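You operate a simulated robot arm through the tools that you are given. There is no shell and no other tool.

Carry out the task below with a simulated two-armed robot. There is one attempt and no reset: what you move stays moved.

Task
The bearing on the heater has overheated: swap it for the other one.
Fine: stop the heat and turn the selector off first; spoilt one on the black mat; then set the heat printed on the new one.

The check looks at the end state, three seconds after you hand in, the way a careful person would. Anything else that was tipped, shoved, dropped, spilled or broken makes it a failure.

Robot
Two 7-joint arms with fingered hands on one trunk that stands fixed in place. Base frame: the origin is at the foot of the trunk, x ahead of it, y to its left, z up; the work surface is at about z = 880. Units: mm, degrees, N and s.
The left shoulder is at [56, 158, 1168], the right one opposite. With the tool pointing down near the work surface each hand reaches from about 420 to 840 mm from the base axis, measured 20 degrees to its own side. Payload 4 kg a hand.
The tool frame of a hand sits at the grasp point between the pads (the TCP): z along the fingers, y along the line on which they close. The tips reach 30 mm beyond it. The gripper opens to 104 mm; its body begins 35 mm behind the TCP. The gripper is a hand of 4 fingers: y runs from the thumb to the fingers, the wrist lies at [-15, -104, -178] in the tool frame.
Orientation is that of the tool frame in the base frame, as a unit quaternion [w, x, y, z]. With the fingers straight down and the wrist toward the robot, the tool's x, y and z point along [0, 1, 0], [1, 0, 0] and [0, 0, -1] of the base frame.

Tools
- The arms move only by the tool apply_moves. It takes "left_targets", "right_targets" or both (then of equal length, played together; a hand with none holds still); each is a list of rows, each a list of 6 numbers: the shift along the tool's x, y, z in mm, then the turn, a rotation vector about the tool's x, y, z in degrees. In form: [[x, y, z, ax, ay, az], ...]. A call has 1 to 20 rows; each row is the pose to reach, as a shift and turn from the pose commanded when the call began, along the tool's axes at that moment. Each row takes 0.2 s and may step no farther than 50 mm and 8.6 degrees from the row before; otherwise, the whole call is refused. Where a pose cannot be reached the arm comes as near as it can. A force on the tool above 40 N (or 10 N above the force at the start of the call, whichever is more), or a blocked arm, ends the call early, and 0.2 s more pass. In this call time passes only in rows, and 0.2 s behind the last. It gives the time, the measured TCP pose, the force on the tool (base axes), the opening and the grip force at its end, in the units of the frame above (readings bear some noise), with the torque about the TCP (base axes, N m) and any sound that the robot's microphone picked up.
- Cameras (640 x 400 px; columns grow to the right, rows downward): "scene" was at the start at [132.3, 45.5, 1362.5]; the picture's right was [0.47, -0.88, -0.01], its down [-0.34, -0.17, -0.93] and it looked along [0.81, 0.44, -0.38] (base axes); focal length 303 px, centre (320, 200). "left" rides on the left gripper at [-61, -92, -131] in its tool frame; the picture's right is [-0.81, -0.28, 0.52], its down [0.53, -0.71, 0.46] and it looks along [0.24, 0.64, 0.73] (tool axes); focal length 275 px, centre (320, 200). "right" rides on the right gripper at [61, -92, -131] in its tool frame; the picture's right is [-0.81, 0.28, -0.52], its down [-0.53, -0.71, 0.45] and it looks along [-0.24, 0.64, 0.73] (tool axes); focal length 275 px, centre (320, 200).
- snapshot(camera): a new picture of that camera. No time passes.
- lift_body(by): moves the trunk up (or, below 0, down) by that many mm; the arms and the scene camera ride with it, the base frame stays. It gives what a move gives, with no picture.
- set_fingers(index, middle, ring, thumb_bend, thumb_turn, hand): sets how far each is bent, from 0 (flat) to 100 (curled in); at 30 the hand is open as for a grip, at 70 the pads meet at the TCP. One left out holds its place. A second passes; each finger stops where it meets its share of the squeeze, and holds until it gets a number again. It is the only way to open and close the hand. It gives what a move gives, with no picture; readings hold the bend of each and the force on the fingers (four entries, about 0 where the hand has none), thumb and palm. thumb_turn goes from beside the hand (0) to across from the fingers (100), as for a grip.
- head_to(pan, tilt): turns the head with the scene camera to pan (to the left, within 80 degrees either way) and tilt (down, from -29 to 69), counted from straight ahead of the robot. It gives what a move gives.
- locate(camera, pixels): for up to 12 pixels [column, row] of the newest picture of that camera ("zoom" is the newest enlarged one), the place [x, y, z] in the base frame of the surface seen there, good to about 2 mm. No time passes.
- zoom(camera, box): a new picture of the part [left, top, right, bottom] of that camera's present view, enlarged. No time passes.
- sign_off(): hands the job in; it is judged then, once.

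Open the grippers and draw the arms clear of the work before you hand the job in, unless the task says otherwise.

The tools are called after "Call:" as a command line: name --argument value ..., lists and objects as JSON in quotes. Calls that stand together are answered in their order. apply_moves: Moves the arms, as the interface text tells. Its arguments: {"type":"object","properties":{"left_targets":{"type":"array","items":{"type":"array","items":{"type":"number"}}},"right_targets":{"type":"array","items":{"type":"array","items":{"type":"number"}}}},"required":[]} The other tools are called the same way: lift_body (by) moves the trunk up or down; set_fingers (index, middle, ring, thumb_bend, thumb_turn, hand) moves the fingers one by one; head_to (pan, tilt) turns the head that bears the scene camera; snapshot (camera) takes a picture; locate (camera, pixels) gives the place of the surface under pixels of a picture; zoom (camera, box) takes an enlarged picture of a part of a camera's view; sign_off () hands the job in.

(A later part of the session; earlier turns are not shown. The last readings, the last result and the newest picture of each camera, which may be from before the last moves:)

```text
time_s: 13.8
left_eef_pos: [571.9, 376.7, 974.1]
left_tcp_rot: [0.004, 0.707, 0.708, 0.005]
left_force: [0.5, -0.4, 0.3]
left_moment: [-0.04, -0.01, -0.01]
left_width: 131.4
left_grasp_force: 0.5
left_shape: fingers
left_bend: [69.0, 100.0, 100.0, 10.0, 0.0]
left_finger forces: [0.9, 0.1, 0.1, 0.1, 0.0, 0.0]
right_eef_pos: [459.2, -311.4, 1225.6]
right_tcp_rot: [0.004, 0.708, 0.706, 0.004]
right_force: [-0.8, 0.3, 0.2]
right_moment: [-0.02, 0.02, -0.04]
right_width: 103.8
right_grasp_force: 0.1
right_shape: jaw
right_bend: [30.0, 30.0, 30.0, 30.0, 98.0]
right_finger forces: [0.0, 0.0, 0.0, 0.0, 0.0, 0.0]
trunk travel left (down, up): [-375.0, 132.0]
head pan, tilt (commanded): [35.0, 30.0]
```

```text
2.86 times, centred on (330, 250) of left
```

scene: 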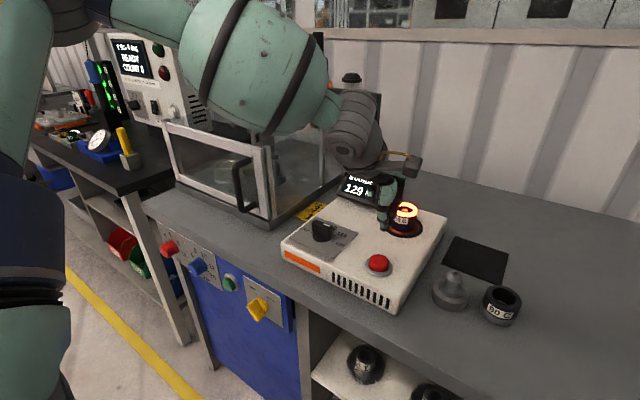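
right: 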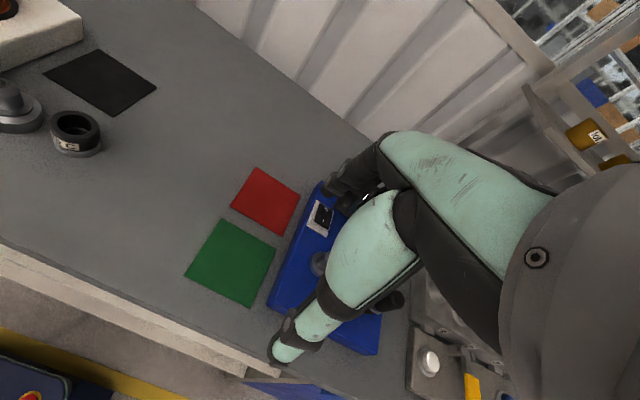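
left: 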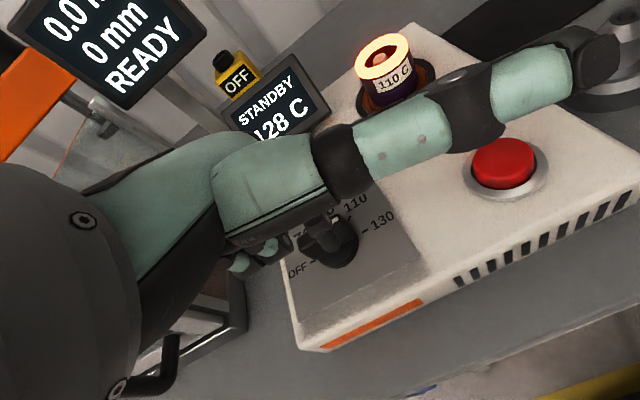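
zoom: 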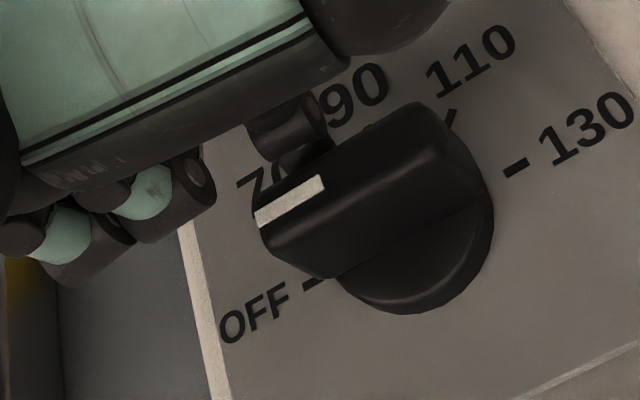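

The display reads OFF 126 C, so the selector is off. I back the finger away from the bar, rise, and then open the hand for gripping.

Call:
apply_moves --left_targets '[[0, 5, 0, 0, 0, 0], [0, 6, -40, 0, 0, 0], [0, 6, -90, 0, 0, 0], [0, 6, -130, 0, 0, 0]]'

Call:
set_fingers --hand "left" --index 30 --middle 30 --ring 30 --thumb_bend 30 --thumb_turn 98

Call:
head_to --pan 15 --tilt 35

Call:
zoom --camera "scene" --box '[230, 90, 450, 250]'

Call:
snapshot --camera "left"

```text
time_s: 14.8
left_eef_pos: [575.9, 373.8, 1102.5]
left_tcp_rot: [0.005, 0.707, 0.707, 0.004]
left_force: [0.0, 0.8, -1.0]
left_moment: [-0.01, 0.03, 0.03]
left_width: 131.4
left_grasp_force: 0.0
left_shape: fingers
left_bend: [70.0, 100.0, 100.0, 10.0, 0.0]
left_finger forces: [0.0, 0.0, 0.0, 0.1, 0.0, 0.0]
right_eef_pos: [458.9, -312.1, 1226.1]
right_tcp_rot: [0.005, 0.708, 0.707, 0.004]
right_force: [-0.4, 0.3, 0.3]
right_moment: [0.03, 0.01, -0.02]
right_width: 103.7
right_grasp_force: 0.0
right_shape: jaw
right_bend: [30.0, 30.0, 30.0, 30.0, 98.0]
right_finger forces: [0.0, 0.0, 0.0, 0.0, 0.0, 0.0]
trunk travel left (down, up): [-375.0, 132.0]
head pan, tilt (commanded): [35.0, 30.0]
```

```text
time_s: 15.8
left_eef_pos: [575.5, 373.8, 1101.6]
left_tcp_rot: [0.004, 0.706, 0.708, 0.004]
left_force: [-0.1, 0.6, 0.3]
left_moment: [-0.02, 0.02, -0.01]
left_width: 103.5
left_grasp_force: 0.1
left_shape: fingers
left_bend: [30.0, 30.0, 30.0, 30.0, 95.0]
left_finger forces: [0.1, 0.0, 0.0, 0.0, 0.0, 0.1]
right_eef_pos: [459.2, -311.9, 1226.0]
right_tcp_rot: [0.004, 0.708, 0.707, 0.004]
right_force: [-0.1, -0.2, -0.2]
right_moment: [-0.02, 0.0, 0.03]
right_width: 104.2
right_grasp_force: 0.0
right_shape: jaw
right_bend: [30.0, 30.0, 30.0, 30.0, 98.0]
right_finger forces: [0.1, 0.0, 0.0, 0.1, 0.0, 0.1]
trunk travel left (down, up): [-375.0, 132.0]
head pan, tilt (commanded): [35.0, 30.0]
```

```text
time_s: 16.6
left_eef_pos: [575.3, 373.6, 1102.1]
left_tcp_rot: [0.004, 0.707, 0.708, 0.004]
left_force: [0.4, -0.2, 0.0]
left_moment: [0.02, -0.02, 0.02]
left_width: 103.4
left_grasp_force: 0.1
left_shape: fingers
left_bend: [30.0, 30.0, 30.0, 30.0, 95.0]
left_finger forces: [0.1, 0.1, 0.0, 0.0, 0.0, 0.0]
right_eef_pos: [459.3, -311.1, 1224.8]
right_tcp_rot: [0.005, 0.708, 0.707, 0.004]
right_force: [-0.2, -0.2, -0.3]
right_moment: [0.01, -0.01, 0.01]
right_width: 104.1
right_grasp_force: 0.0
right_shape: jaw
right_bend: [30.0, 30.0, 30.0, 30.0, 98.0]
right_finger forces: [0.0, 0.0, 0.0, 0.0, 0.1, 0.0]
trunk travel left (down, up): [-375.0, 132.0]
head pan, tilt (commanded): [15.0, 35.0]
```

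```text
2.50 times, centred on (340, 170) of scene
```

zoom: 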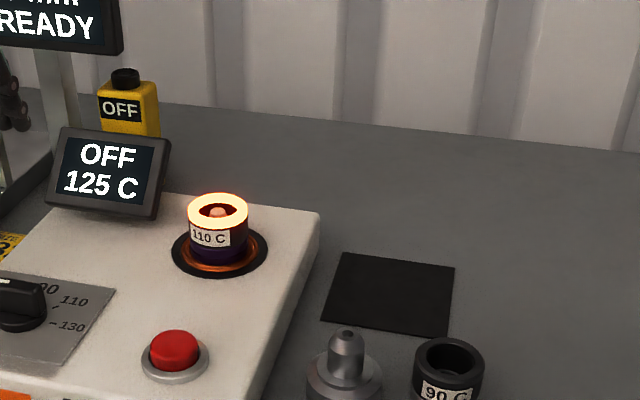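

```text
taken
```

left: 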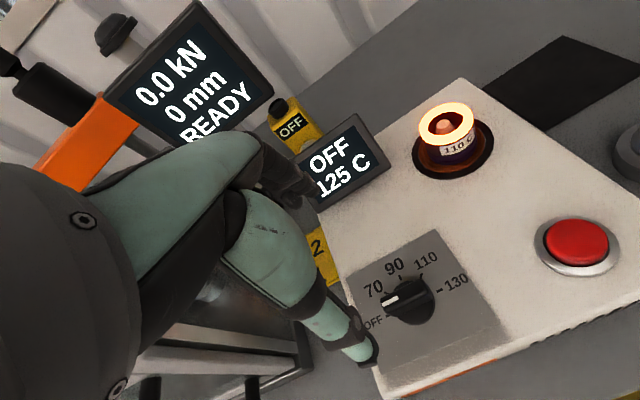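

Hand is open and the knob is at OFF. I zoom on the hot bearing to measure its rim, base ring and peg.

Call:
zoom --camera "scene" --box '[290, 155, 350, 210]'

Call:
locate --camera "zoom" --pixels '[[283, 140], [316, 90], [320, 80], [225, 140], [405, 140], [315, 205], [315, 290], [320, 330], [230, 230], [403, 240], [180, 265], [450, 265]]'

Call:
locate --camera "left" --pixels '[[446, 105], [446, 128], [472, 122], [419, 125], [459, 150], [445, 124], [427, 150], [480, 142], [416, 150], [493, 150], [455, 178], [440, 118]]'

```text
7.27 times, centred on (320, 182) of scene
```

zoom: 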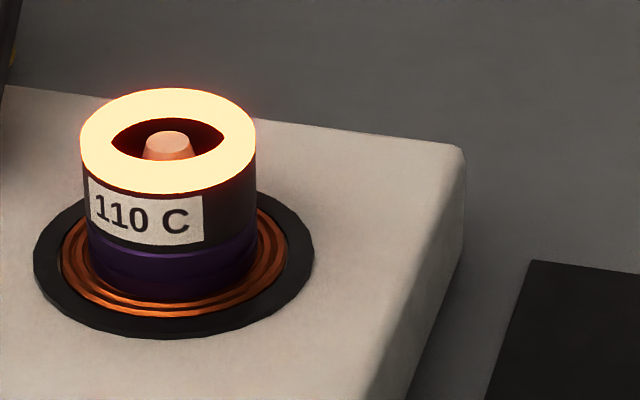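

```text
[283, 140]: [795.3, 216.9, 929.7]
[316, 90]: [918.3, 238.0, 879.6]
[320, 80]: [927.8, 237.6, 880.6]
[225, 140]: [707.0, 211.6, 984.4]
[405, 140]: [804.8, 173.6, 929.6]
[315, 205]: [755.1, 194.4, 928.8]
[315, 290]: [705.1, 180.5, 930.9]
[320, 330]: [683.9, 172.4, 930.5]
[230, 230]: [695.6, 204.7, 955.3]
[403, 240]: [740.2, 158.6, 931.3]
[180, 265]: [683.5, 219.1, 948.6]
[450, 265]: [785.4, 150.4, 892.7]
```

```text
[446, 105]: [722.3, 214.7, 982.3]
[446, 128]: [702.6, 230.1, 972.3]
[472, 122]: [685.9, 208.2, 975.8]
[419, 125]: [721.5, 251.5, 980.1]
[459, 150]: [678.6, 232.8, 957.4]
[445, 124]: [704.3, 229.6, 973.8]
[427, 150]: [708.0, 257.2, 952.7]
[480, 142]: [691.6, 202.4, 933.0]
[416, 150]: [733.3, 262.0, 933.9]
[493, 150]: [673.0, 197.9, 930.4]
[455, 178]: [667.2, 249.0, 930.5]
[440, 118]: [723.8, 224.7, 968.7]
```

I measure the rim extremes of the hot bearing in this zoom (rim spans columns 80–257, rows 88–195).

Call:
locate --camera "zoom" --pixels '[[84, 143], [252, 143], [168, 92], [168, 188], [168, 135], [168, 145], [170, 255], [172, 296], [38, 245], [311, 250], [170, 335], [100, 110]]'

Call:
zoom --camera "scene" --box '[340, 205, 440, 270]'

```text
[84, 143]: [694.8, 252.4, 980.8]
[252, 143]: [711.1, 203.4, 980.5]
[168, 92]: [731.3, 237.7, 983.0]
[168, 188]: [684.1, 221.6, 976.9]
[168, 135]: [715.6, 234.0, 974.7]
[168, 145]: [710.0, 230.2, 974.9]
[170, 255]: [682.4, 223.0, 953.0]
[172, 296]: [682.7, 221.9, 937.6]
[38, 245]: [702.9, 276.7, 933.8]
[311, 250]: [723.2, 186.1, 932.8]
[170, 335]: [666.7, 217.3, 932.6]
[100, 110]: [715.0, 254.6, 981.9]
```

```text
6.15 times, centred on (390, 238) of scene
```

zoom: 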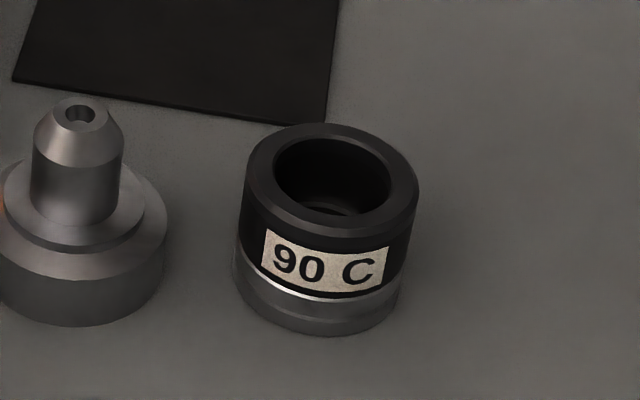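

The hot bearing is ~52 mm across, centred about (707,230), from z≈933 to 981. Now I measure the new bearing and the steel plug in this zoom.

Call:
locate --camera "zoom" --pixels '[[252, 175], [412, 185], [335, 130], [318, 225], [318, 245], [320, 318], [320, 330], [240, 270], [330, 208], [80, 112], [165, 235], [80, 315]]'

Call:
zoom --camera "right" --box '[0, 40, 180, 180]'

```text
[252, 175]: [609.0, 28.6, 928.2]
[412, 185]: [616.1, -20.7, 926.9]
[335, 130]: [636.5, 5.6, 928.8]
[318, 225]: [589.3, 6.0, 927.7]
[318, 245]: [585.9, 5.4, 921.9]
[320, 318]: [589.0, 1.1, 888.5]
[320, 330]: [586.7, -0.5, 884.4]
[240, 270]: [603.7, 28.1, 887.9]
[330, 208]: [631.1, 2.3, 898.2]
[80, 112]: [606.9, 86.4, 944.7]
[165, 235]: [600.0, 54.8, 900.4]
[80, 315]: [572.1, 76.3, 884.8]
```

```text
2.86 times, centred on (90, 110) of right
```

zoom: 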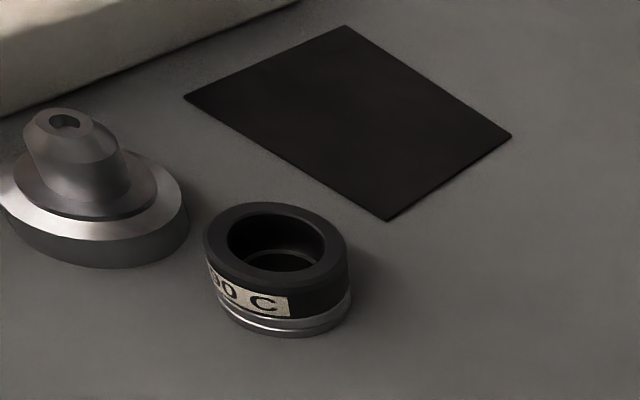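

New bearing: centre ≈(612,4.5), Ø≈50, z 880–928. Before gripping I turn the head to look at the open left hand and learn how its fingers are spread.

Call:
head_to --pan 33 --tilt 25

Call:
snapshot --camera "scene"

Call:
zoom --camera "scene" --box '[250, 100, 410, 260]'

```text
time_s: 17.4
left_eef_pos: [575.5, 374.7, 1102.8]
left_tcp_rot: [0.004, 0.707, 0.707, 0.004]
left_force: [-0.9, 0.6, -0.4]
left_moment: [0.04, 0.04, 0.03]
left_width: 103.6
left_grasp_force: 0.1
left_shape: fingers
left_bend: [30.0, 30.0, 30.0, 30.0, 95.0]
left_finger forces: [0.0, 0.0, 0.0, 0.0, 0.0, 0.0]
right_eef_pos: [458.6, -311.6, 1226.0]
right_tcp_rot: [0.004, 0.708, 0.707, 0.004]
right_force: [0.0, 0.0, 0.1]
right_moment: [0.0, 0.02, -0.01]
right_width: 104.1
right_grasp_force: 0.1
right_shape: jaw
right_bend: [30.0, 30.0, 30.0, 30.0, 98.0]
right_finger forces: [0.1, 0.0, 0.0, 0.0, 0.1, 0.0]
trunk travel left (down, up): [-375.0, 132.0]
head pan, tilt (commanded): [33.0, 25.0]
```

```text
taken
```

scene: 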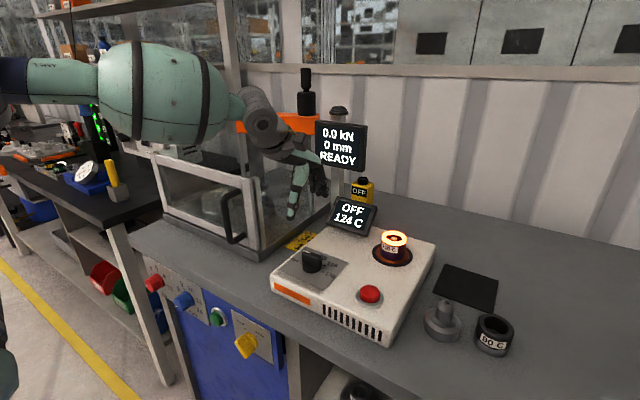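

```text
2.50 times, centred on (330, 180) of scene
```

zoom: 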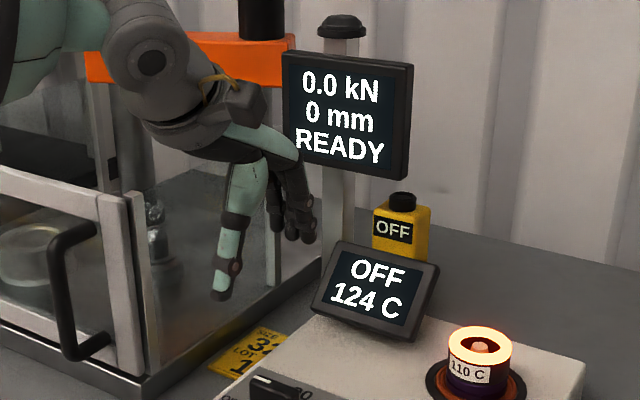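

I zoom more closely on the fingers to locate each tip.

Call:
zoom --camera "scene" --box '[285, 140, 345, 225]'

Call:
locate --camera "zoom" --pixels '[[255, 325], [240, 300], [390, 200], [420, 225], [350, 210]]'

```text
4.71 times, centred on (315, 182) of scene
```

zoom: 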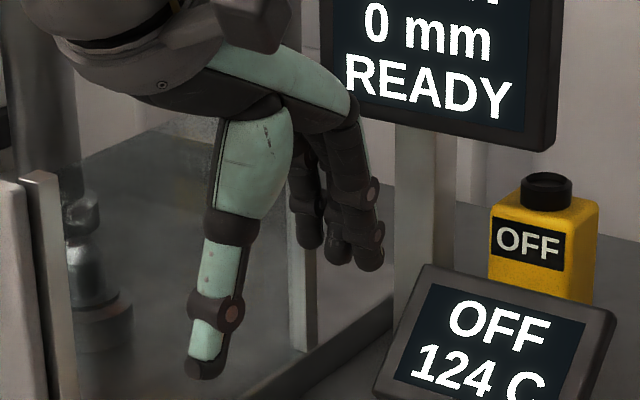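

```text
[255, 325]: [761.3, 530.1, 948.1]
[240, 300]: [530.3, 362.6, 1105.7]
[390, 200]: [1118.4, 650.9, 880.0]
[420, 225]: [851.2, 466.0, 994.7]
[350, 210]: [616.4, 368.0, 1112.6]
```

Call:
locate --camera "zoom" --pixels '[[370, 258], [371, 235], [338, 252], [335, 225], [309, 238], [305, 200], [205, 362], [207, 340], [230, 260], [350, 165]]'

```text
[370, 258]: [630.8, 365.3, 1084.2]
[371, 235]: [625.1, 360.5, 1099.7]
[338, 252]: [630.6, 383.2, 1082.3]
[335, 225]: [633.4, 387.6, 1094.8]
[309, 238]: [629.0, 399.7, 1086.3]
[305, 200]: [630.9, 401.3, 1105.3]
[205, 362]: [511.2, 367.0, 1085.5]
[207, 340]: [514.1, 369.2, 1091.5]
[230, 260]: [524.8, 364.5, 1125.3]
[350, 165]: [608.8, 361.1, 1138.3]
```

Fingers sit at tool-x offsets of about −5 (index), +13 (middle), +30 (ring) and the thumb at −2. I check the heater display's right edge and the mat corners before approaching the hot bearing.

Call:
locate --camera "scene" --pixels '[[375, 208], [362, 232], [340, 198], [332, 225], [440, 266], [497, 281], [490, 311], [434, 289], [372, 180], [361, 200]]'

Call:
zoom --camera "scene" --box '[320, 170, 520, 330]'

```text
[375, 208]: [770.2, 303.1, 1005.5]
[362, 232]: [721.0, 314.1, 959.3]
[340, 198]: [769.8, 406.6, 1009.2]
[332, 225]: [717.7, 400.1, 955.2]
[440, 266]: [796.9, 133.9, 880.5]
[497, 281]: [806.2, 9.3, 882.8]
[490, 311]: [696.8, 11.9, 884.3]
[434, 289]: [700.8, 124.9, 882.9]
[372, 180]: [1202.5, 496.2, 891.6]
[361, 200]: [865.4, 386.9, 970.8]
```

```text
2.50 times, centred on (420, 250) of scene
```

zoom: 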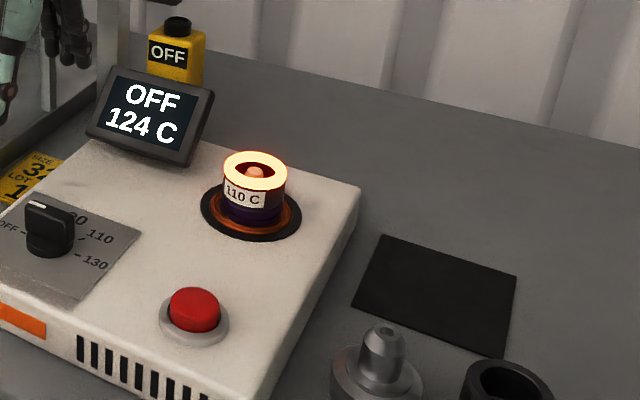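

The display's right edge is at y≈303, giving >30 mm clearance; the mat spans about x 697–806, y 10–130. I move the open left hand above the hot bearing.

Call:
apply_moves --left_targets '[[-45, 5, 0, 0, 0, 0], [-90, 15, 0, 0, 0, 0], [-125, 40, 0, 0, 0, 0], [-145, 80, 0, 0, 0, 0], [-147.5, 115, 5, 0, 0, 0], [-147.5, 130, 20, 0, 0, 0]]'

Call:
head_to --pan 18 --tilt 30

Call:
snapshot --camera "left"

Call:
zoom --camera "scene" --box '[240, 60, 400, 220]'

```text
time_s: 18.8
left_eef_pos: [705.0, 227.8, 1086.2]
left_tcp_rot: [0.005, 0.707, 0.708, 0.002]
left_force: [-0.3, 1.3, 0.0]
left_moment: [-0.02, -0.02, -0.02]
left_width: 103.7
left_grasp_force: 0.0
left_shape: fingers
left_bend: [30.0, 30.0, 30.0, 30.0, 96.0]
left_finger forces: [0.0, 0.0, 0.1, 0.0, 0.0, 0.0]
right_eef_pos: [461.1, -311.5, 1225.7]
right_tcp_rot: [0.003, 0.708, 0.706, 0.004]
right_force: [0.9, 0.4, 0.8]
right_moment: [0.01, 0.02, 0.01]
right_width: 104.0
right_grasp_force: 0.2
right_shape: jaw
right_bend: [30.0, 30.0, 30.0, 30.0, 98.0]
right_finger forces: [0.1, 0.0, 0.0, 0.1, 0.0, 0.0]
trunk travel left (down, up): [-375.0, 132.0]
head pan, tilt (commanded): [33.0, 25.0]
```

```text
time_s: 19.6
left_eef_pos: [704.4, 228.2, 1086.1]
left_tcp_rot: [0.004, 0.707, 0.707, 0.004]
left_force: [0.0, -0.4, -0.3]
left_moment: [0.01, 0.0, 0.03]
left_width: 103.5
left_grasp_force: 0.0
left_shape: fingers
left_bend: [30.0, 30.0, 30.0, 30.0, 96.0]
left_finger forces: [0.0, 0.0, 0.0, 0.1, 0.0, 0.0]
right_eef_pos: [458.1, -311.4, 1226.1]
right_tcp_rot: [0.004, 0.707, 0.707, 0.004]
right_force: [0.5, -0.2, 0.0]
right_moment: [0.04, 0.04, 0.03]
right_width: 104.0
right_grasp_force: 0.2
right_shape: jaw
right_bend: [30.0, 30.0, 30.0, 30.0, 98.0]
right_finger forces: [0.0, 0.0, 0.1, 0.0, 0.1, 0.1]
trunk travel left (down, up): [-375.0, 132.0]
head pan, tilt (commanded): [18.0, 30.0]
```

```text
taken
```

left: 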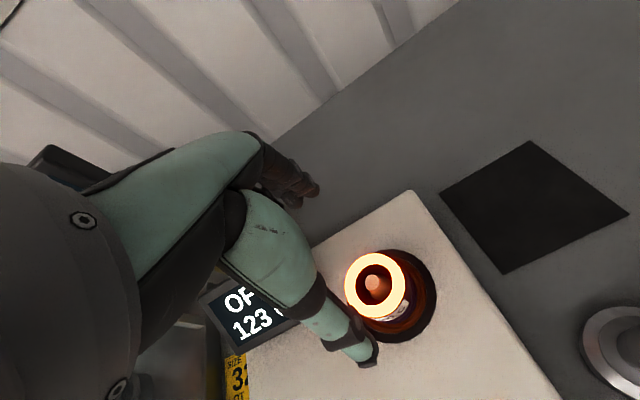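

```text
2.50 times, centred on (320, 140) of scene
```

zoom: 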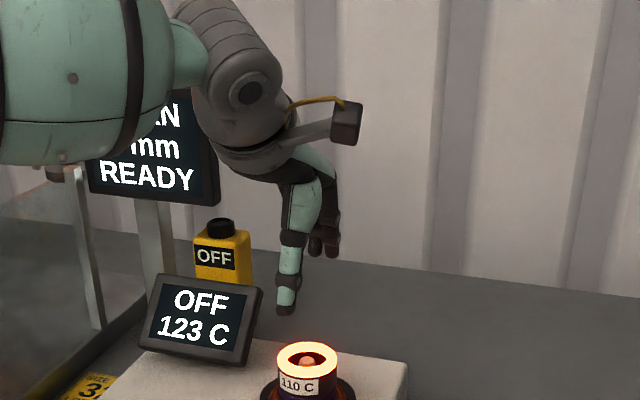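

The hand is above the hot bearing. The near-vertical left view gives a good look at the rim (centre ≈(375,286)); I locate rim and peg points.

Call:
zoom --camera "left" --box '[320, 230, 450, 360]'

Call:
locate --camera "left" --pixels '[[348, 287], [402, 284], [375, 256], [376, 317], [373, 284], [355, 267], [395, 305], [395, 264], [356, 307]]'

```text
3.08 times, centred on (385, 295) of left
```

zoom: 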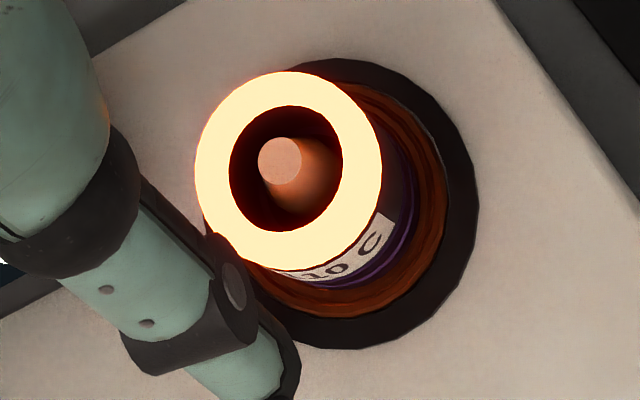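

```text
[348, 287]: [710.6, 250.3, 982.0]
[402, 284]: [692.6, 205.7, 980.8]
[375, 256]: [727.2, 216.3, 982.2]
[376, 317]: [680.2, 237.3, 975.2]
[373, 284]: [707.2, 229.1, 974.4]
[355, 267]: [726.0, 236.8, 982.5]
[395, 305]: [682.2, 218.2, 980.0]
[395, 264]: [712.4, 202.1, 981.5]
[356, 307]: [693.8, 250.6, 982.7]
```

The rim centre averages (703,227), peg near (707.5,229.5). I align so the bearing sits between index/middle and thumb and descend around it.

Call:
apply_moves --left_targets '[[-3.5, -1, 30, 0, 0, 0], [-3.5, -1, 60, 0, 0, 0], [-3.5, -1, 85, 0, 0, 0], [-3.5, -1, 100, 0, 0, 0]]'

Call:
snapshot --camera "left"

Call:
zoom --camera "scene" --box '[250, 80, 390, 220]'

```text
time_s: 20.6
left_eef_pos: [692.1, 233.8, 991.3]
left_tcp_rot: [0.005, 0.707, 0.707, 0.003]
left_force: [0.0, -0.6, 0.6]
left_moment: [0.01, 0.0, 0.03]
left_width: 103.7
left_grasp_force: 0.1
left_shape: fingers
left_bend: [30.0, 30.0, 30.0, 30.0, 96.0]
left_finger forces: [0.0, 0.1, 0.0, 0.1, 0.0, 0.0]
left hand out of reach, approached as far as the arm can: row 2, 3, 4
right_eef_pos: [459.7, -312.0, 1225.1]
right_tcp_rot: [0.004, 0.708, 0.706, 0.002]
right_force: [0.1, 0.3, -0.3]
right_moment: [0.02, -0.03, -0.03]
right_width: 103.9
right_grasp_force: 0.0
right_shape: jaw
right_bend: [30.0, 30.0, 30.0, 30.0, 98.0]
right_finger forces: [0.0, 0.0, 0.0, 0.0, 0.0, 0.1]
trunk travel left (down, up): [-375.0, 132.0]
head pan, tilt (commanded): [18.0, 30.0]
```

```text
taken
```

left: 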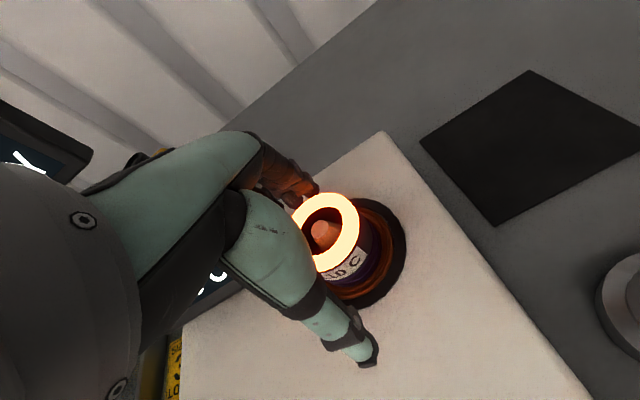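

```text
2.86 times, centred on (320, 150) of scene
```

zoom: 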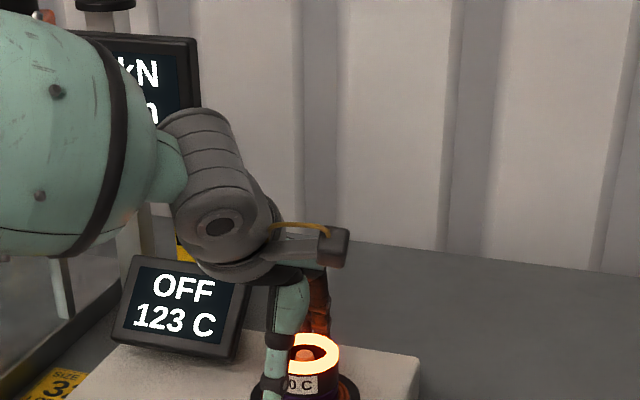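

The arm cannot reach down here at this trunk height (it stopped at (692,234,991), no contact). I raise the hand again and check where the forearm is relative to the press enclosure before lowering the trunk.

Call:
apply_moves --left_targets '[[0, 0, -30, 0, 0, 0], [0, 0, -70, 0, 0, 0], [0, 0, -110, 0, 0, 0]]'

Call:
head_to --pan 40 --tilt 15

Call:
snapshot --camera "scene"

```text
time_s: 21.4
left_eef_pos: [690.1, 233.7, 1104.4]
left_tcp_rot: [0.004, 0.707, 0.707, 0.004]
left_force: [0.2, 0.1, -0.9]
left_moment: [-0.04, -0.01, 0.03]
left_width: 103.3
left_grasp_force: 0.0
left_shape: fingers
left_bend: [30.0, 30.0, 30.0, 30.0, 96.0]
left_finger forces: [0.1, 0.0, 0.0, 0.0, 0.0, 0.1]
right_eef_pos: [458.8, -312.7, 1225.9]
right_tcp_rot: [0.005, 0.708, 0.706, 0.005]
right_force: [-0.8, -0.2, 1.0]
right_moment: [0.01, 0.0, -0.01]
right_width: 104.2
right_grasp_force: 0.0
right_shape: jaw
right_bend: [30.0, 30.0, 30.0, 30.0, 98.0]
right_finger forces: [0.1, 0.0, 0.0, 0.0, 0.1, 0.0]
trunk travel left (down, up): [-375.0, 132.0]
head pan, tilt (commanded): [18.0, 30.0]
```

```text
time_s: 22.2
left_eef_pos: [690.7, 232.4, 1103.1]
left_tcp_rot: [0.005, 0.707, 0.707, 0.003]
left_force: [-0.8, -0.1, -1.4]
left_moment: [0.01, -0.01, -0.01]
left_width: 103.6
left_grasp_force: 0.1
left_shape: fingers
left_bend: [30.0, 30.0, 30.0, 30.0, 96.0]
left_finger forces: [0.1, 0.0, 0.0, 0.1, 0.0, 0.0]
right_eef_pos: [459.2, -311.2, 1225.6]
right_tcp_rot: [0.005, 0.707, 0.707, 0.003]
right_force: [0.3, -0.7, 0.6]
right_moment: [-0.02, -0.04, 0.01]
right_width: 104.1
right_grasp_force: 0.0
right_shape: jaw
right_bend: [30.0, 30.0, 30.0, 30.0, 98.0]
right_finger forces: [0.0, 0.0, 0.1, 0.0, 0.1, 0.0]
trunk travel left (down, up): [-375.0, 132.0]
head pan, tilt (commanded): [40.0, 15.0]
```

```text
taken
```

scene: 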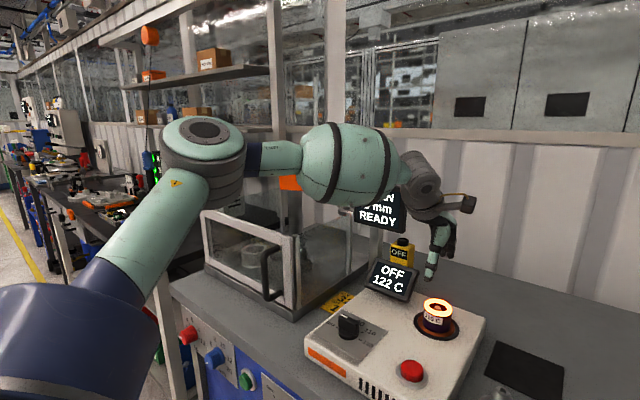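

The elbow is out to the left at (205,150) and the forearm runs from there to the wrist. I locate points along the arm's underside.

Call:
locate --camera "scene" --pixels '[[205, 150], [220, 200], [180, 190], [275, 172], [320, 195], [375, 200], [345, 160], [425, 185], [425, 215], [410, 165], [100, 270], [150, 220]]'

```text
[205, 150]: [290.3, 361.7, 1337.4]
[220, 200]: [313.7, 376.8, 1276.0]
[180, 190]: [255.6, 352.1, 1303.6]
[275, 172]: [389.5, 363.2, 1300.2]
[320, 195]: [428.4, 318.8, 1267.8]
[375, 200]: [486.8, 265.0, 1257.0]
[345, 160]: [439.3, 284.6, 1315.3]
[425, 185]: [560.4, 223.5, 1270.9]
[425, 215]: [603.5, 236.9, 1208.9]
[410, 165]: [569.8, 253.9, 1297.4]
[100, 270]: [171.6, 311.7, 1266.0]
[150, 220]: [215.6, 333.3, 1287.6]
```

The forearm and elbow stay at y<420, clear of the enclosure, so lowering the trunk is safe if I first raise both hands. I raise the hands 100 mm.

Call:
apply_moves --left_targets '[[0, 0, -40, 0, 0, 0], [0, 0, -80, 0, 0, 0], [0, 0, -100, 0, 0, 0]]' --right_targets '[[0, 0, -40, 0, 0, 0], [0, 0, -80, 0, 0, 0], [0, 0, -100, 0, 0, 0]]'

Call:
snapshot --camera "right"

Call:
locate --camera "right" --pixels '[[320, 260], [300, 290], [250, 200], [390, 270], [400, 300], [330, 215]]'

```text
time_s: 23.1
left_eef_pos: [689.8, 232.5, 1205.3]
left_tcp_rot: [0.004, 0.707, 0.708, 0.003]
left_force: [-0.3, 0.3, 0.5]
left_moment: [0.01, 0.01, 0.0]
left_width: 103.6
left_grasp_force: 0.1
left_shape: fingers
left_bend: [30.0, 30.0, 30.0, 30.0, 96.0]
left_finger forces: [0.0, 0.1, 0.0, 0.0, 0.1, 0.0]
right_eef_pos: [457.7, -312.7, 1324.0]
right_tcp_rot: [0.005, 0.707, 0.707, 0.004]
right_force: [-0.4, 0.4, -0.6]
right_moment: [0.03, 0.0, -0.02]
right_width: 104.0
right_grasp_force: 0.0
right_shape: jaw
right_bend: [30.0, 30.0, 30.0, 30.0, 98.0]
right_finger forces: [0.0, 0.1, 0.1, 0.1, 0.0, 0.0]
trunk travel left (down, up): [-375.0, 132.0]
head pan, tilt (commanded): [40.0, 15.0]
```

```text
taken
```

right: 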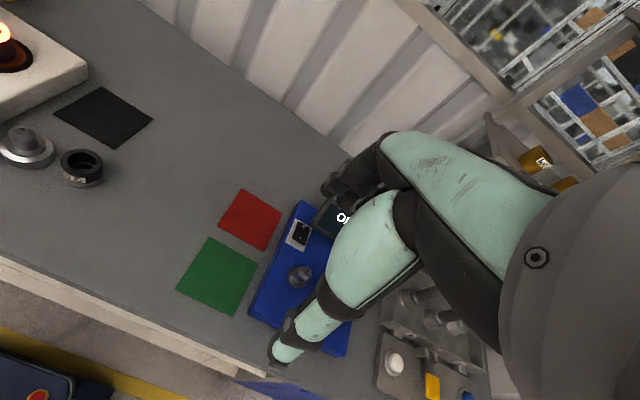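

```text
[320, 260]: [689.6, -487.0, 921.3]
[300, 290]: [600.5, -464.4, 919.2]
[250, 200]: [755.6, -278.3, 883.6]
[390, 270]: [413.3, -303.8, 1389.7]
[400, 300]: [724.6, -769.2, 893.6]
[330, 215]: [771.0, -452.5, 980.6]
```

Objects near the right hand are low (z<985). I lower the trunk by 150 mm; the left hand will end near z≈1055, above the bearing top at 981.

Call:
lift_body --by -150

Call:
head_to --pan 20 --tilt 25

Call:
snapshot --camera "scene"

Call:
snapshot --camera "left"

```text
time_s: 24.8
left_eef_pos: [689.4, 232.4, 1055.5]
left_tcp_rot: [0.004, 0.706, 0.708, 0.004]
left_force: [-0.4, -0.6, 0.1]
left_moment: [0.03, 0.01, 0.03]
left_width: 103.8
left_grasp_force: 0.1
left_shape: fingers
left_bend: [30.0, 30.0, 30.0, 30.0, 96.0]
left_finger forces: [0.1, 0.0, 0.0, 0.0, 0.0, 0.0]
right_eef_pos: [456.4, -311.4, 1175.3]
right_tcp_rot: [0.004, 0.708, 0.707, 0.004]
right_force: [0.0, -0.3, 1.2]
right_moment: [0.02, 0.02, 0.03]
right_width: 103.9
right_grasp_force: 0.0
right_shape: jaw
right_bend: [30.0, 30.0, 30.0, 30.0, 98.0]
right_finger forces: [0.1, 0.1, 0.0, 0.0, 0.0, 0.0]
trunk travel left (down, up): [-225.0, 282.0]
head pan, tilt (commanded): [40.0, 15.0]
```

```text
time_s: 25.6
left_eef_pos: [689.7, 232.3, 1055.6]
left_tcp_rot: [0.004, 0.707, 0.707, 0.003]
left_force: [0.5, 0.2, -0.8]
left_moment: [0.02, 0.02, 0.01]
left_width: 103.6
left_grasp_force: 0.1
left_shape: fingers
left_bend: [30.0, 30.0, 30.0, 30.0, 96.0]
left_finger forces: [0.0, 0.0, 0.1, 0.0, 0.0, 0.0]
right_eef_pos: [457.0, -312.3, 1174.3]
right_tcp_rot: [0.005, 0.707, 0.707, 0.004]
right_force: [-0.2, 0.1, 0.4]
right_moment: [0.01, -0.04, 0.01]
right_width: 104.0
right_grasp_force: 0.1
right_shape: jaw
right_bend: [30.0, 30.0, 30.0, 30.0, 98.0]
right_finger forces: [0.1, 0.1, 0.1, 0.1, 0.0, 0.0]
trunk travel left (down, up): [-225.0, 282.0]
head pan, tilt (commanded): [20.0, 25.0]
```

```text
taken
```

scene: 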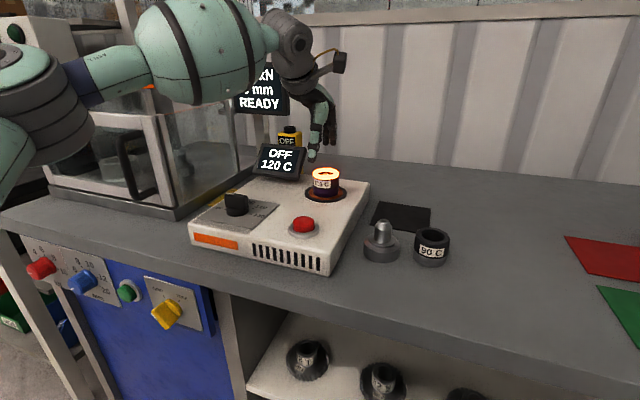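

```text
taken
```

left: 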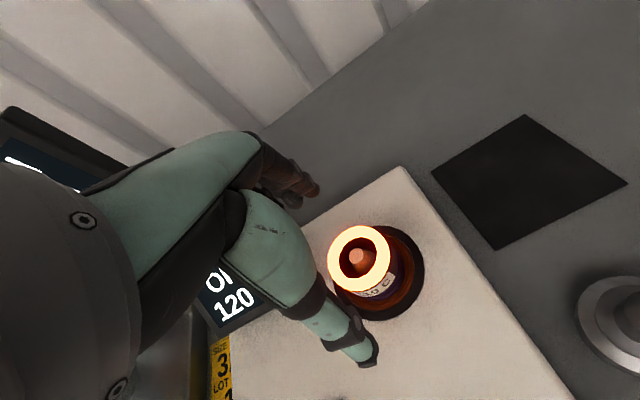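

The trunk is lowered safely. I shift to be over the bearing (TCP ≈ (703.5,224.5)) and descend in stages to check reach.

Call:
apply_moves --left_targets '[[-4, 7, 5, 0, 0, 0], [-7.8, 13.8, 15, 0, 0, 0], [-7.8, 13.8, 35, 0, 0, 0], [-7.8, 13.8, 55, 0, 0, 0]]'

Call:
snapshot --camera "left"

Call:
zoom --camera "scene" --box '[250, 80, 400, 230]'

```text
time_s: 26.6
left_eef_pos: [706.0, 224.4, 1001.9]
left_tcp_rot: [0.006, 0.707, 0.707, 0.004]
left_force: [0.0, 0.2, -0.6]
left_moment: [-0.01, 0.0, -0.03]
left_width: 103.8
left_grasp_force: 0.0
left_shape: fingers
left_bend: [30.0, 30.0, 30.0, 30.0, 96.0]
left_finger forces: [0.1, 0.0, 0.1, 0.1, 0.0, 0.0]
left hand out of reach, approached as far as the arm can: row 2, 3
right_eef_pos: [458.3, -312.5, 1174.7]
right_tcp_rot: [0.004, 0.708, 0.706, 0.004]
right_force: [-0.5, 0.2, 0.6]
right_moment: [-0.01, 0.01, -0.01]
right_width: 104.0
right_grasp_force: 0.0
right_shape: jaw
right_bend: [30.0, 30.0, 30.0, 30.0, 98.0]
right_finger forces: [0.1, 0.0, 0.0, 0.0, 0.1, 0.0]
trunk travel left (down, up): [-225.0, 282.0]
head pan, tilt (commanded): [20.0, 25.0]
```

```text
taken
```

left: 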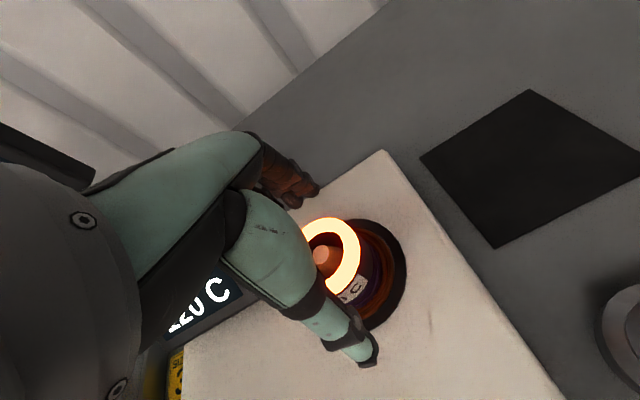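

```text
2.67 times, centred on (325, 155) of scene
```

zoom: 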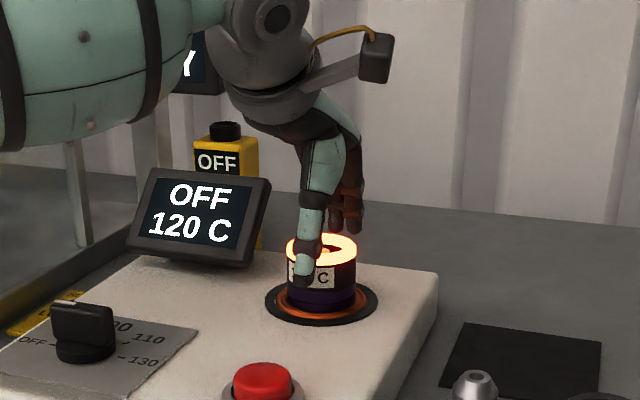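

The lower band is reachable at this trunk height, but reach is near its edge. Before gripping I test empty-handed whether the mat can be reached: I raise the trunk 60 mm so the hand clears the bearing.

Call:
lift_body --by 60

Call:
apply_moves --left_targets '[[-40, 5, 0, 0, 0, 0], [-80, 15, 0, 0, 0, 0], [-120, 25, 0, 0, 0, 0], [-150, 34, 0, 0, 0, 0]]'

```text
time_s: 27.6
left_eef_pos: [704.4, 225.3, 1060.4]
left_tcp_rot: [0.004, 0.707, 0.707, 0.005]
left_force: [0.1, -0.2, -0.4]
left_moment: [0.02, -0.03, 0.0]
left_width: 103.6
left_grasp_force: 0.0
left_shape: fingers
left_bend: [30.0, 30.0, 30.0, 30.0, 96.0]
left_finger forces: [0.1, 0.1, 0.1, 0.0, 0.0, 0.0]
right_eef_pos: [457.4, -312.8, 1233.5]
right_tcp_rot: [0.005, 0.708, 0.706, 0.004]
right_force: [0.5, 0.1, 0.3]
right_moment: [0.01, -0.01, 0.01]
right_width: 104.1
right_grasp_force: 0.1
right_shape: jaw
right_bend: [30.0, 30.0, 30.0, 30.0, 98.0]
right_finger forces: [0.1, 0.0, 0.0, 0.1, 0.0, 0.0]
trunk travel left (down, up): [-285.0, 222.0]
head pan, tilt (commanded): [20.0, 25.0]
```

```text
time_s: 28.6
left_eef_pos: [656.9, 157.0, 1051.8]
left_tcp_rot: [0.005, 0.707, 0.707, 0.005]
left_force: [-0.8, -0.1, -0.2]
left_moment: [0.0, 0.02, -0.02]
left_width: 103.6
left_grasp_force: 0.0
left_shape: fingers
left_bend: [30.0, 30.0, 30.0, 30.0, 96.0]
left_finger forces: [0.0, 0.0, 0.0, 0.0, 0.0, 0.0]
left hand out of reach, approached as far as the arm can: row 1, 2, 3, 4
right_eef_pos: [456.5, -311.4, 1234.6]
right_tcp_rot: [0.004, 0.707, 0.707, 0.004]
right_force: [0.2, -0.2, 0.6]
right_moment: [0.0, -0.01, -0.02]
right_width: 103.9
right_grasp_force: 0.1
right_shape: jaw
right_bend: [30.0, 30.0, 30.0, 30.0, 98.0]
right_finger forces: [0.0, 0.1, 0.0, 0.0, 0.1, 0.1]
trunk travel left (down, up): [-285.0, 222.0]
head pan, tilt (commanded): [20.0, 25.0]
```

With the wrist straight toward the robot the arm cannot reach right toward the mat (it kept orientation and stopped at (657,157)). I turn the hand about the vertical by ~30° clockwise to line it up with the forearm, and test again.

Call:
apply_moves --left_targets '[[0, 0, 0, 0, 0, 8], [0, 0, 0, 0, 0, 16], [0, 0, 0, 0, 0, 24], [0, 0, 0, 0, 0, 32], [-25, 25, 0, 0, 0, 32], [-50, 50, 0, 0, 0, 32], [-70, 70, 0, 0, 0, 32], [-82, 83, 0, 0, 0, 32]]'

Call:
snapshot --camera "scene"

```text
time_s: 30.4
left_eef_pos: [660.3, 137.7, 1048.1]
left_tcp_rot: [0.004, 0.875, 0.485, 0.006]
left_force: [-0.9, 0.9, 0.5]
left_moment: [0.0, 0.0, -0.04]
left_width: 103.5
left_grasp_force: 0.0
left_shape: fingers
left_bend: [30.0, 30.0, 30.0, 30.0, 96.0]
left_finger forces: [0.0, 0.0, 0.0, 0.0, 0.0, 0.1]
left hand out of reach, approached as far as the arm can: row 5, 6, 7, 8
right_eef_pos: [457.3, -311.6, 1234.8]
right_tcp_rot: [0.004, 0.708, 0.706, 0.004]
right_force: [-0.3, 0.0, 0.4]
right_moment: [0.0, 0.01, 0.0]
right_width: 103.9
right_grasp_force: 0.0
right_shape: jaw
right_bend: [30.0, 30.0, 30.0, 30.0, 98.0]
right_finger forces: [0.0, 0.1, 0.0, 0.0, 0.0, 0.1]
trunk travel left (down, up): [-285.0, 222.0]
head pan, tilt (commanded): [20.0, 25.0]
```

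```text
taken
```

scene: 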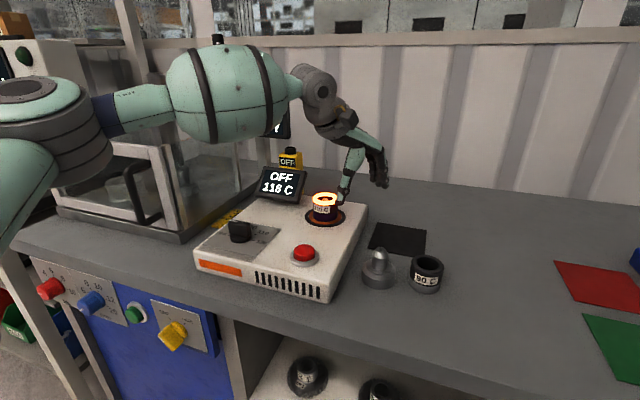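

Still short at (660,138) although the elbow is well bent, so a wrist limit is probably binding when the wrist is above shoulder height. I'll try the opposite: raise the trunk so the arm slopes downward to the work.

Call:
lift_body --by 150

Call:
apply_moves --left_targets '[[-12, 20, 30, 0, 0, 0], [-24, 40, 60, 0, 0, 0], [-36, 60, 90, 0, 0, 0], [-48, 80, 120, 0, 0, 0], [-48, 80, 145, 0, 0, 0]]'

```text
time_s: 32.2
left_eef_pos: [661.4, 138.4, 1197.9]
left_tcp_rot: [0.003, 0.874, 0.485, 0.004]
left_force: [-0.2, 0.0, 0.1]
left_moment: [0.01, 0.0, -0.01]
left_width: 104.0
left_grasp_force: 0.0
left_shape: fingers
left_bend: [30.0, 30.0, 30.0, 30.0, 96.0]
left_finger forces: [0.0, 0.0, 0.1, 0.0, 0.1, 0.0]
right_eef_pos: [457.8, -313.0, 1384.6]
right_tcp_rot: [0.005, 0.708, 0.706, 0.004]
right_force: [-0.4, 0.1, -0.1]
right_moment: [-0.01, -0.05, -0.02]
right_width: 104.1
right_grasp_force: 0.0
right_shape: jaw
right_bend: [30.0, 30.0, 30.0, 30.0, 98.0]
right_finger forces: [0.0, 0.1, 0.1, 0.0, 0.0, 0.0]
trunk travel left (down, up): [-435.0, 72.0]
head pan, tilt (commanded): [20.0, 25.0]
```

```text
time_s: 33.4
left_eef_pos: [638.0, 120.5, 1086.9]
left_tcp_rot: [0.005, 0.874, 0.485, 0.006]
left_force: [0.6, 0.5, 0.1]
left_moment: [-0.01, -0.01, 0.01]
left_width: 103.7
left_grasp_force: 0.2
left_shape: fingers
left_bend: [30.0, 30.0, 30.0, 30.0, 96.0]
left_finger forces: [0.0, 0.0, 0.0, 0.0, 0.1, 0.0]
left hand out of reach, approached as far as the arm can: row 1, 2, 3, 4, 5
right_eef_pos: [457.9, -311.8, 1383.9]
right_tcp_rot: [0.005, 0.708, 0.707, 0.004]
right_force: [0.1, -1.4, 0.2]
right_moment: [0.02, -0.01, 0.01]
right_width: 104.0
right_grasp_force: 0.0
right_shape: jaw
right_bend: [30.0, 30.0, 30.0, 30.0, 98.0]
right_finger forces: [0.0, 0.0, 0.0, 0.0, 0.1, 0.0]
trunk travel left (down, up): [-435.0, 72.0]
head pan, tilt (commanded): [20.0, 25.0]
```

It got worse (638,120). I look at the arm's configuration to understand which limit binds.

Call:
head_to --pan 35 --tilt 25

Call:
snapshot --camera "scene"

Call:
locate --camera "scene" --pixels '[[200, 150], [300, 150], [250, 150], [350, 150]]'

```text
time_s: 34.1
left_eef_pos: [637.8, 121.5, 1086.7]
left_tcp_rot: [0.005, 0.875, 0.485, 0.005]
left_force: [0.6, 0.3, -0.3]
left_moment: [-0.04, -0.01, -0.02]
left_width: 103.4
left_grasp_force: 0.2
left_shape: fingers
left_bend: [30.0, 30.0, 30.0, 30.0, 96.0]
left_finger forces: [0.1, 0.0, 0.1, 0.1, 0.0, 0.0]
right_eef_pos: [456.9, -312.2, 1384.6]
right_tcp_rot: [0.006, 0.708, 0.706, 0.004]
right_force: [0.5, -0.4, 0.6]
right_moment: [-0.03, -0.05, 0.03]
right_width: 103.8
right_grasp_force: 0.0
right_shape: jaw
right_bend: [30.0, 30.0, 30.0, 30.0, 98.0]
right_finger forces: [0.1, 0.0, 0.0, 0.1, 0.1, 0.0]
trunk travel left (down, up): [-435.0, 72.0]
head pan, tilt (commanded): [35.0, 25.0]
```

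```text
taken
```

scene: 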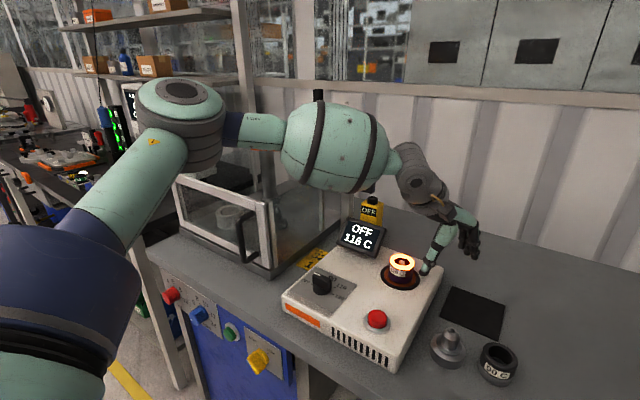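

```text
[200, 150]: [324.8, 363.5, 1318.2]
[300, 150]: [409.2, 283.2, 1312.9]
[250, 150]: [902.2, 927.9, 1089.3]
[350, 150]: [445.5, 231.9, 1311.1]
```

The elbow is bent ~90° and stuck out high to the left, so a shoulder limit with this elbow-high posture blocks reaching right. I'll try to reshape the arm (elbow lower): raise the trunk fully, pull the hand back, and pitch the fingers forward so the elbow drops.

Call:
lift_body --by 70

Call:
apply_moves --left_targets '[[25, -35, 0, 0, 0, -8], [50, -70, 0, 0, 0, -16], [75, -105, 0, 0, 0, -24], [90, -130, 0, 0, 0, -32]]'

Call:
snapshot --camera "scene"

```text
time_s: 35.2
left_eef_pos: [638.6, 121.2, 1156.0]
left_tcp_rot: [0.004, 0.875, 0.484, 0.005]
left_force: [0.0, 0.5, 0.7]
left_moment: [0.04, 0.01, 0.01]
left_width: 103.6
left_grasp_force: 0.1
left_shape: fingers
left_bend: [30.0, 30.0, 30.0, 30.0, 96.0]
left_finger forces: [0.0, 0.1, 0.1, 0.1, 0.0, 0.1]
right_eef_pos: [458.1, -312.2, 1454.6]
right_tcp_rot: [0.005, 0.708, 0.706, 0.004]
right_force: [-0.1, 0.3, 0.1]
right_moment: [-0.04, -0.01, 0.01]
right_width: 104.1
right_grasp_force: 0.1
right_shape: jaw
right_bend: [30.0, 30.0, 30.0, 30.0, 98.0]
right_finger forces: [0.1, 0.0, 0.0, 0.1, 0.1, 0.0]
trunk travel left (down, up): [-505.0, 2.0]
head pan, tilt (commanded): [35.0, 25.0]
```

```text
time_s: 36.2
left_eef_pos: [571.8, 267.2, 1155.0]
left_tcp_rot: [0.007, 0.705, 0.709, 0.004]
left_force: [-1.2, -0.2, -0.2]
left_moment: [-0.01, 0.0, -0.03]
left_width: 103.4
left_grasp_force: 0.2
left_shape: fingers
left_bend: [30.0, 30.0, 30.0, 30.0, 96.0]
left_finger forces: [0.1, 0.0, 0.0, 0.0, 0.0, 0.0]
right_eef_pos: [457.3, -311.9, 1454.1]
right_tcp_rot: [0.006, 0.708, 0.706, 0.004]
right_force: [0.1, 0.2, 0.0]
right_moment: [0.02, -0.01, -0.02]
right_width: 104.1
right_grasp_force: 0.0
right_shape: jaw
right_bend: [30.0, 30.0, 30.0, 30.0, 98.0]
right_finger forces: [0.1, 0.0, 0.0, 0.0, 0.0, 0.1]
trunk travel left (down, up): [-505.0, 2.0]
head pan, tilt (commanded): [35.0, 25.0]
```

```text
taken
```

scene: 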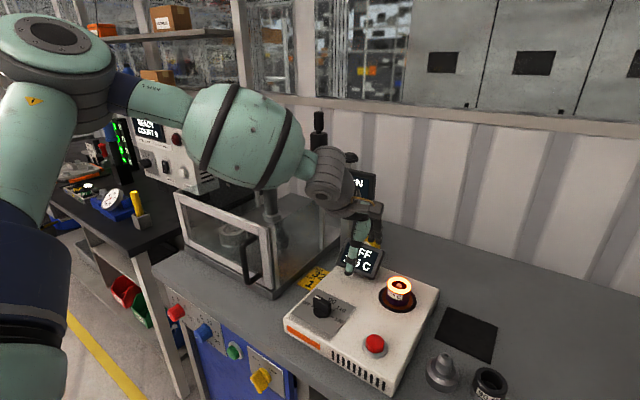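

The elbow is still high. I lower the hand well below the shoulder to z≈1025 over the clear part of the heater deck to see whether the elbow comes down.

Call:
apply_moves --left_targets '[[0, -10, 40, 0, 0, 0], [0, -20, 80, 0, 0, 0], [0, -30, 120, 0, 0, 0], [0, -30, 130, 0, 0, 0]]'

Call:
head_to --pan 50 --tilt 15

Call:
snapshot --camera "scene"

```text
time_s: 37.2
left_eef_pos: [546.1, 265.1, 1023.9]
left_tcp_rot: [0.005, 0.707, 0.707, 0.003]
left_force: [-0.2, 0.2, -0.6]
left_moment: [0.0, 0.01, 0.02]
left_width: 103.4
left_grasp_force: 0.1
left_shape: fingers
left_bend: [30.0, 30.0, 30.0, 30.0, 96.0]
left_finger forces: [0.1, 0.0, 0.1, 0.1, 0.1, 0.0]
right_eef_pos: [458.4, -312.4, 1453.8]
right_tcp_rot: [0.004, 0.708, 0.706, 0.003]
right_force: [-0.2, 0.5, 0.0]
right_moment: [-0.03, 0.01, -0.01]
right_width: 103.9
right_grasp_force: 0.1
right_shape: jaw
right_bend: [30.0, 30.0, 30.0, 30.0, 98.0]
right_finger forces: [0.0, 0.1, 0.1, 0.1, 0.0, 0.1]
trunk travel left (down, up): [-505.0, 2.0]
head pan, tilt (commanded): [35.0, 25.0]
```

```text
time_s: 38.0
left_eef_pos: [545.8, 266.8, 1024.7]
left_tcp_rot: [0.007, 0.707, 0.707, 0.005]
left_force: [-1.5, 0.0, 0.3]
left_moment: [0.0, -0.01, 0.0]
left_width: 103.5
left_grasp_force: 0.1
left_shape: fingers
left_bend: [30.0, 30.0, 30.0, 30.0, 96.0]
left_finger forces: [0.0, 0.1, 0.0, 0.0, 0.0, 0.0]
right_eef_pos: [457.8, -311.9, 1452.8]
right_tcp_rot: [0.004, 0.708, 0.706, 0.003]
right_force: [-0.2, 0.1, 0.2]
right_moment: [-0.01, 0.02, -0.01]
right_width: 104.2
right_grasp_force: 0.1
right_shape: jaw
right_bend: [30.0, 30.0, 30.0, 30.0, 98.0]
right_finger forces: [0.1, 0.0, 0.0, 0.0, 0.0, 0.0]
trunk travel left (down, up): [-505.0, 2.0]
head pan, tilt (commanded): [50.0, 15.0]
```

```text
taken
```

scene: 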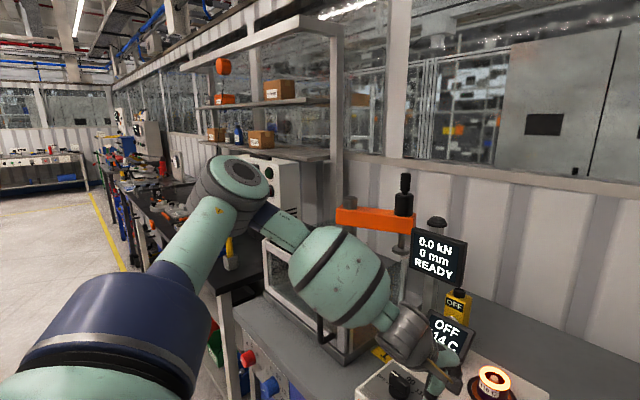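

The elbow is now nearer to straight out. I locate elbow and forearm points.

Call:
locate --camera "scene" --pixels '[[245, 172], [205, 190], [245, 210], [290, 235], [340, 280], [405, 330], [120, 310], [190, 250], [60, 385]]'

```text
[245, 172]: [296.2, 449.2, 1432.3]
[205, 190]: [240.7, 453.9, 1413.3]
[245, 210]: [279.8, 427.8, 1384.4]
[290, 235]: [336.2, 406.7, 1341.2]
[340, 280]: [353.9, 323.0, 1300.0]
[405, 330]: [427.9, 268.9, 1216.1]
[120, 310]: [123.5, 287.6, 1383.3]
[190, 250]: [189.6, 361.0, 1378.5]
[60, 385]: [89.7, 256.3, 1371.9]
```

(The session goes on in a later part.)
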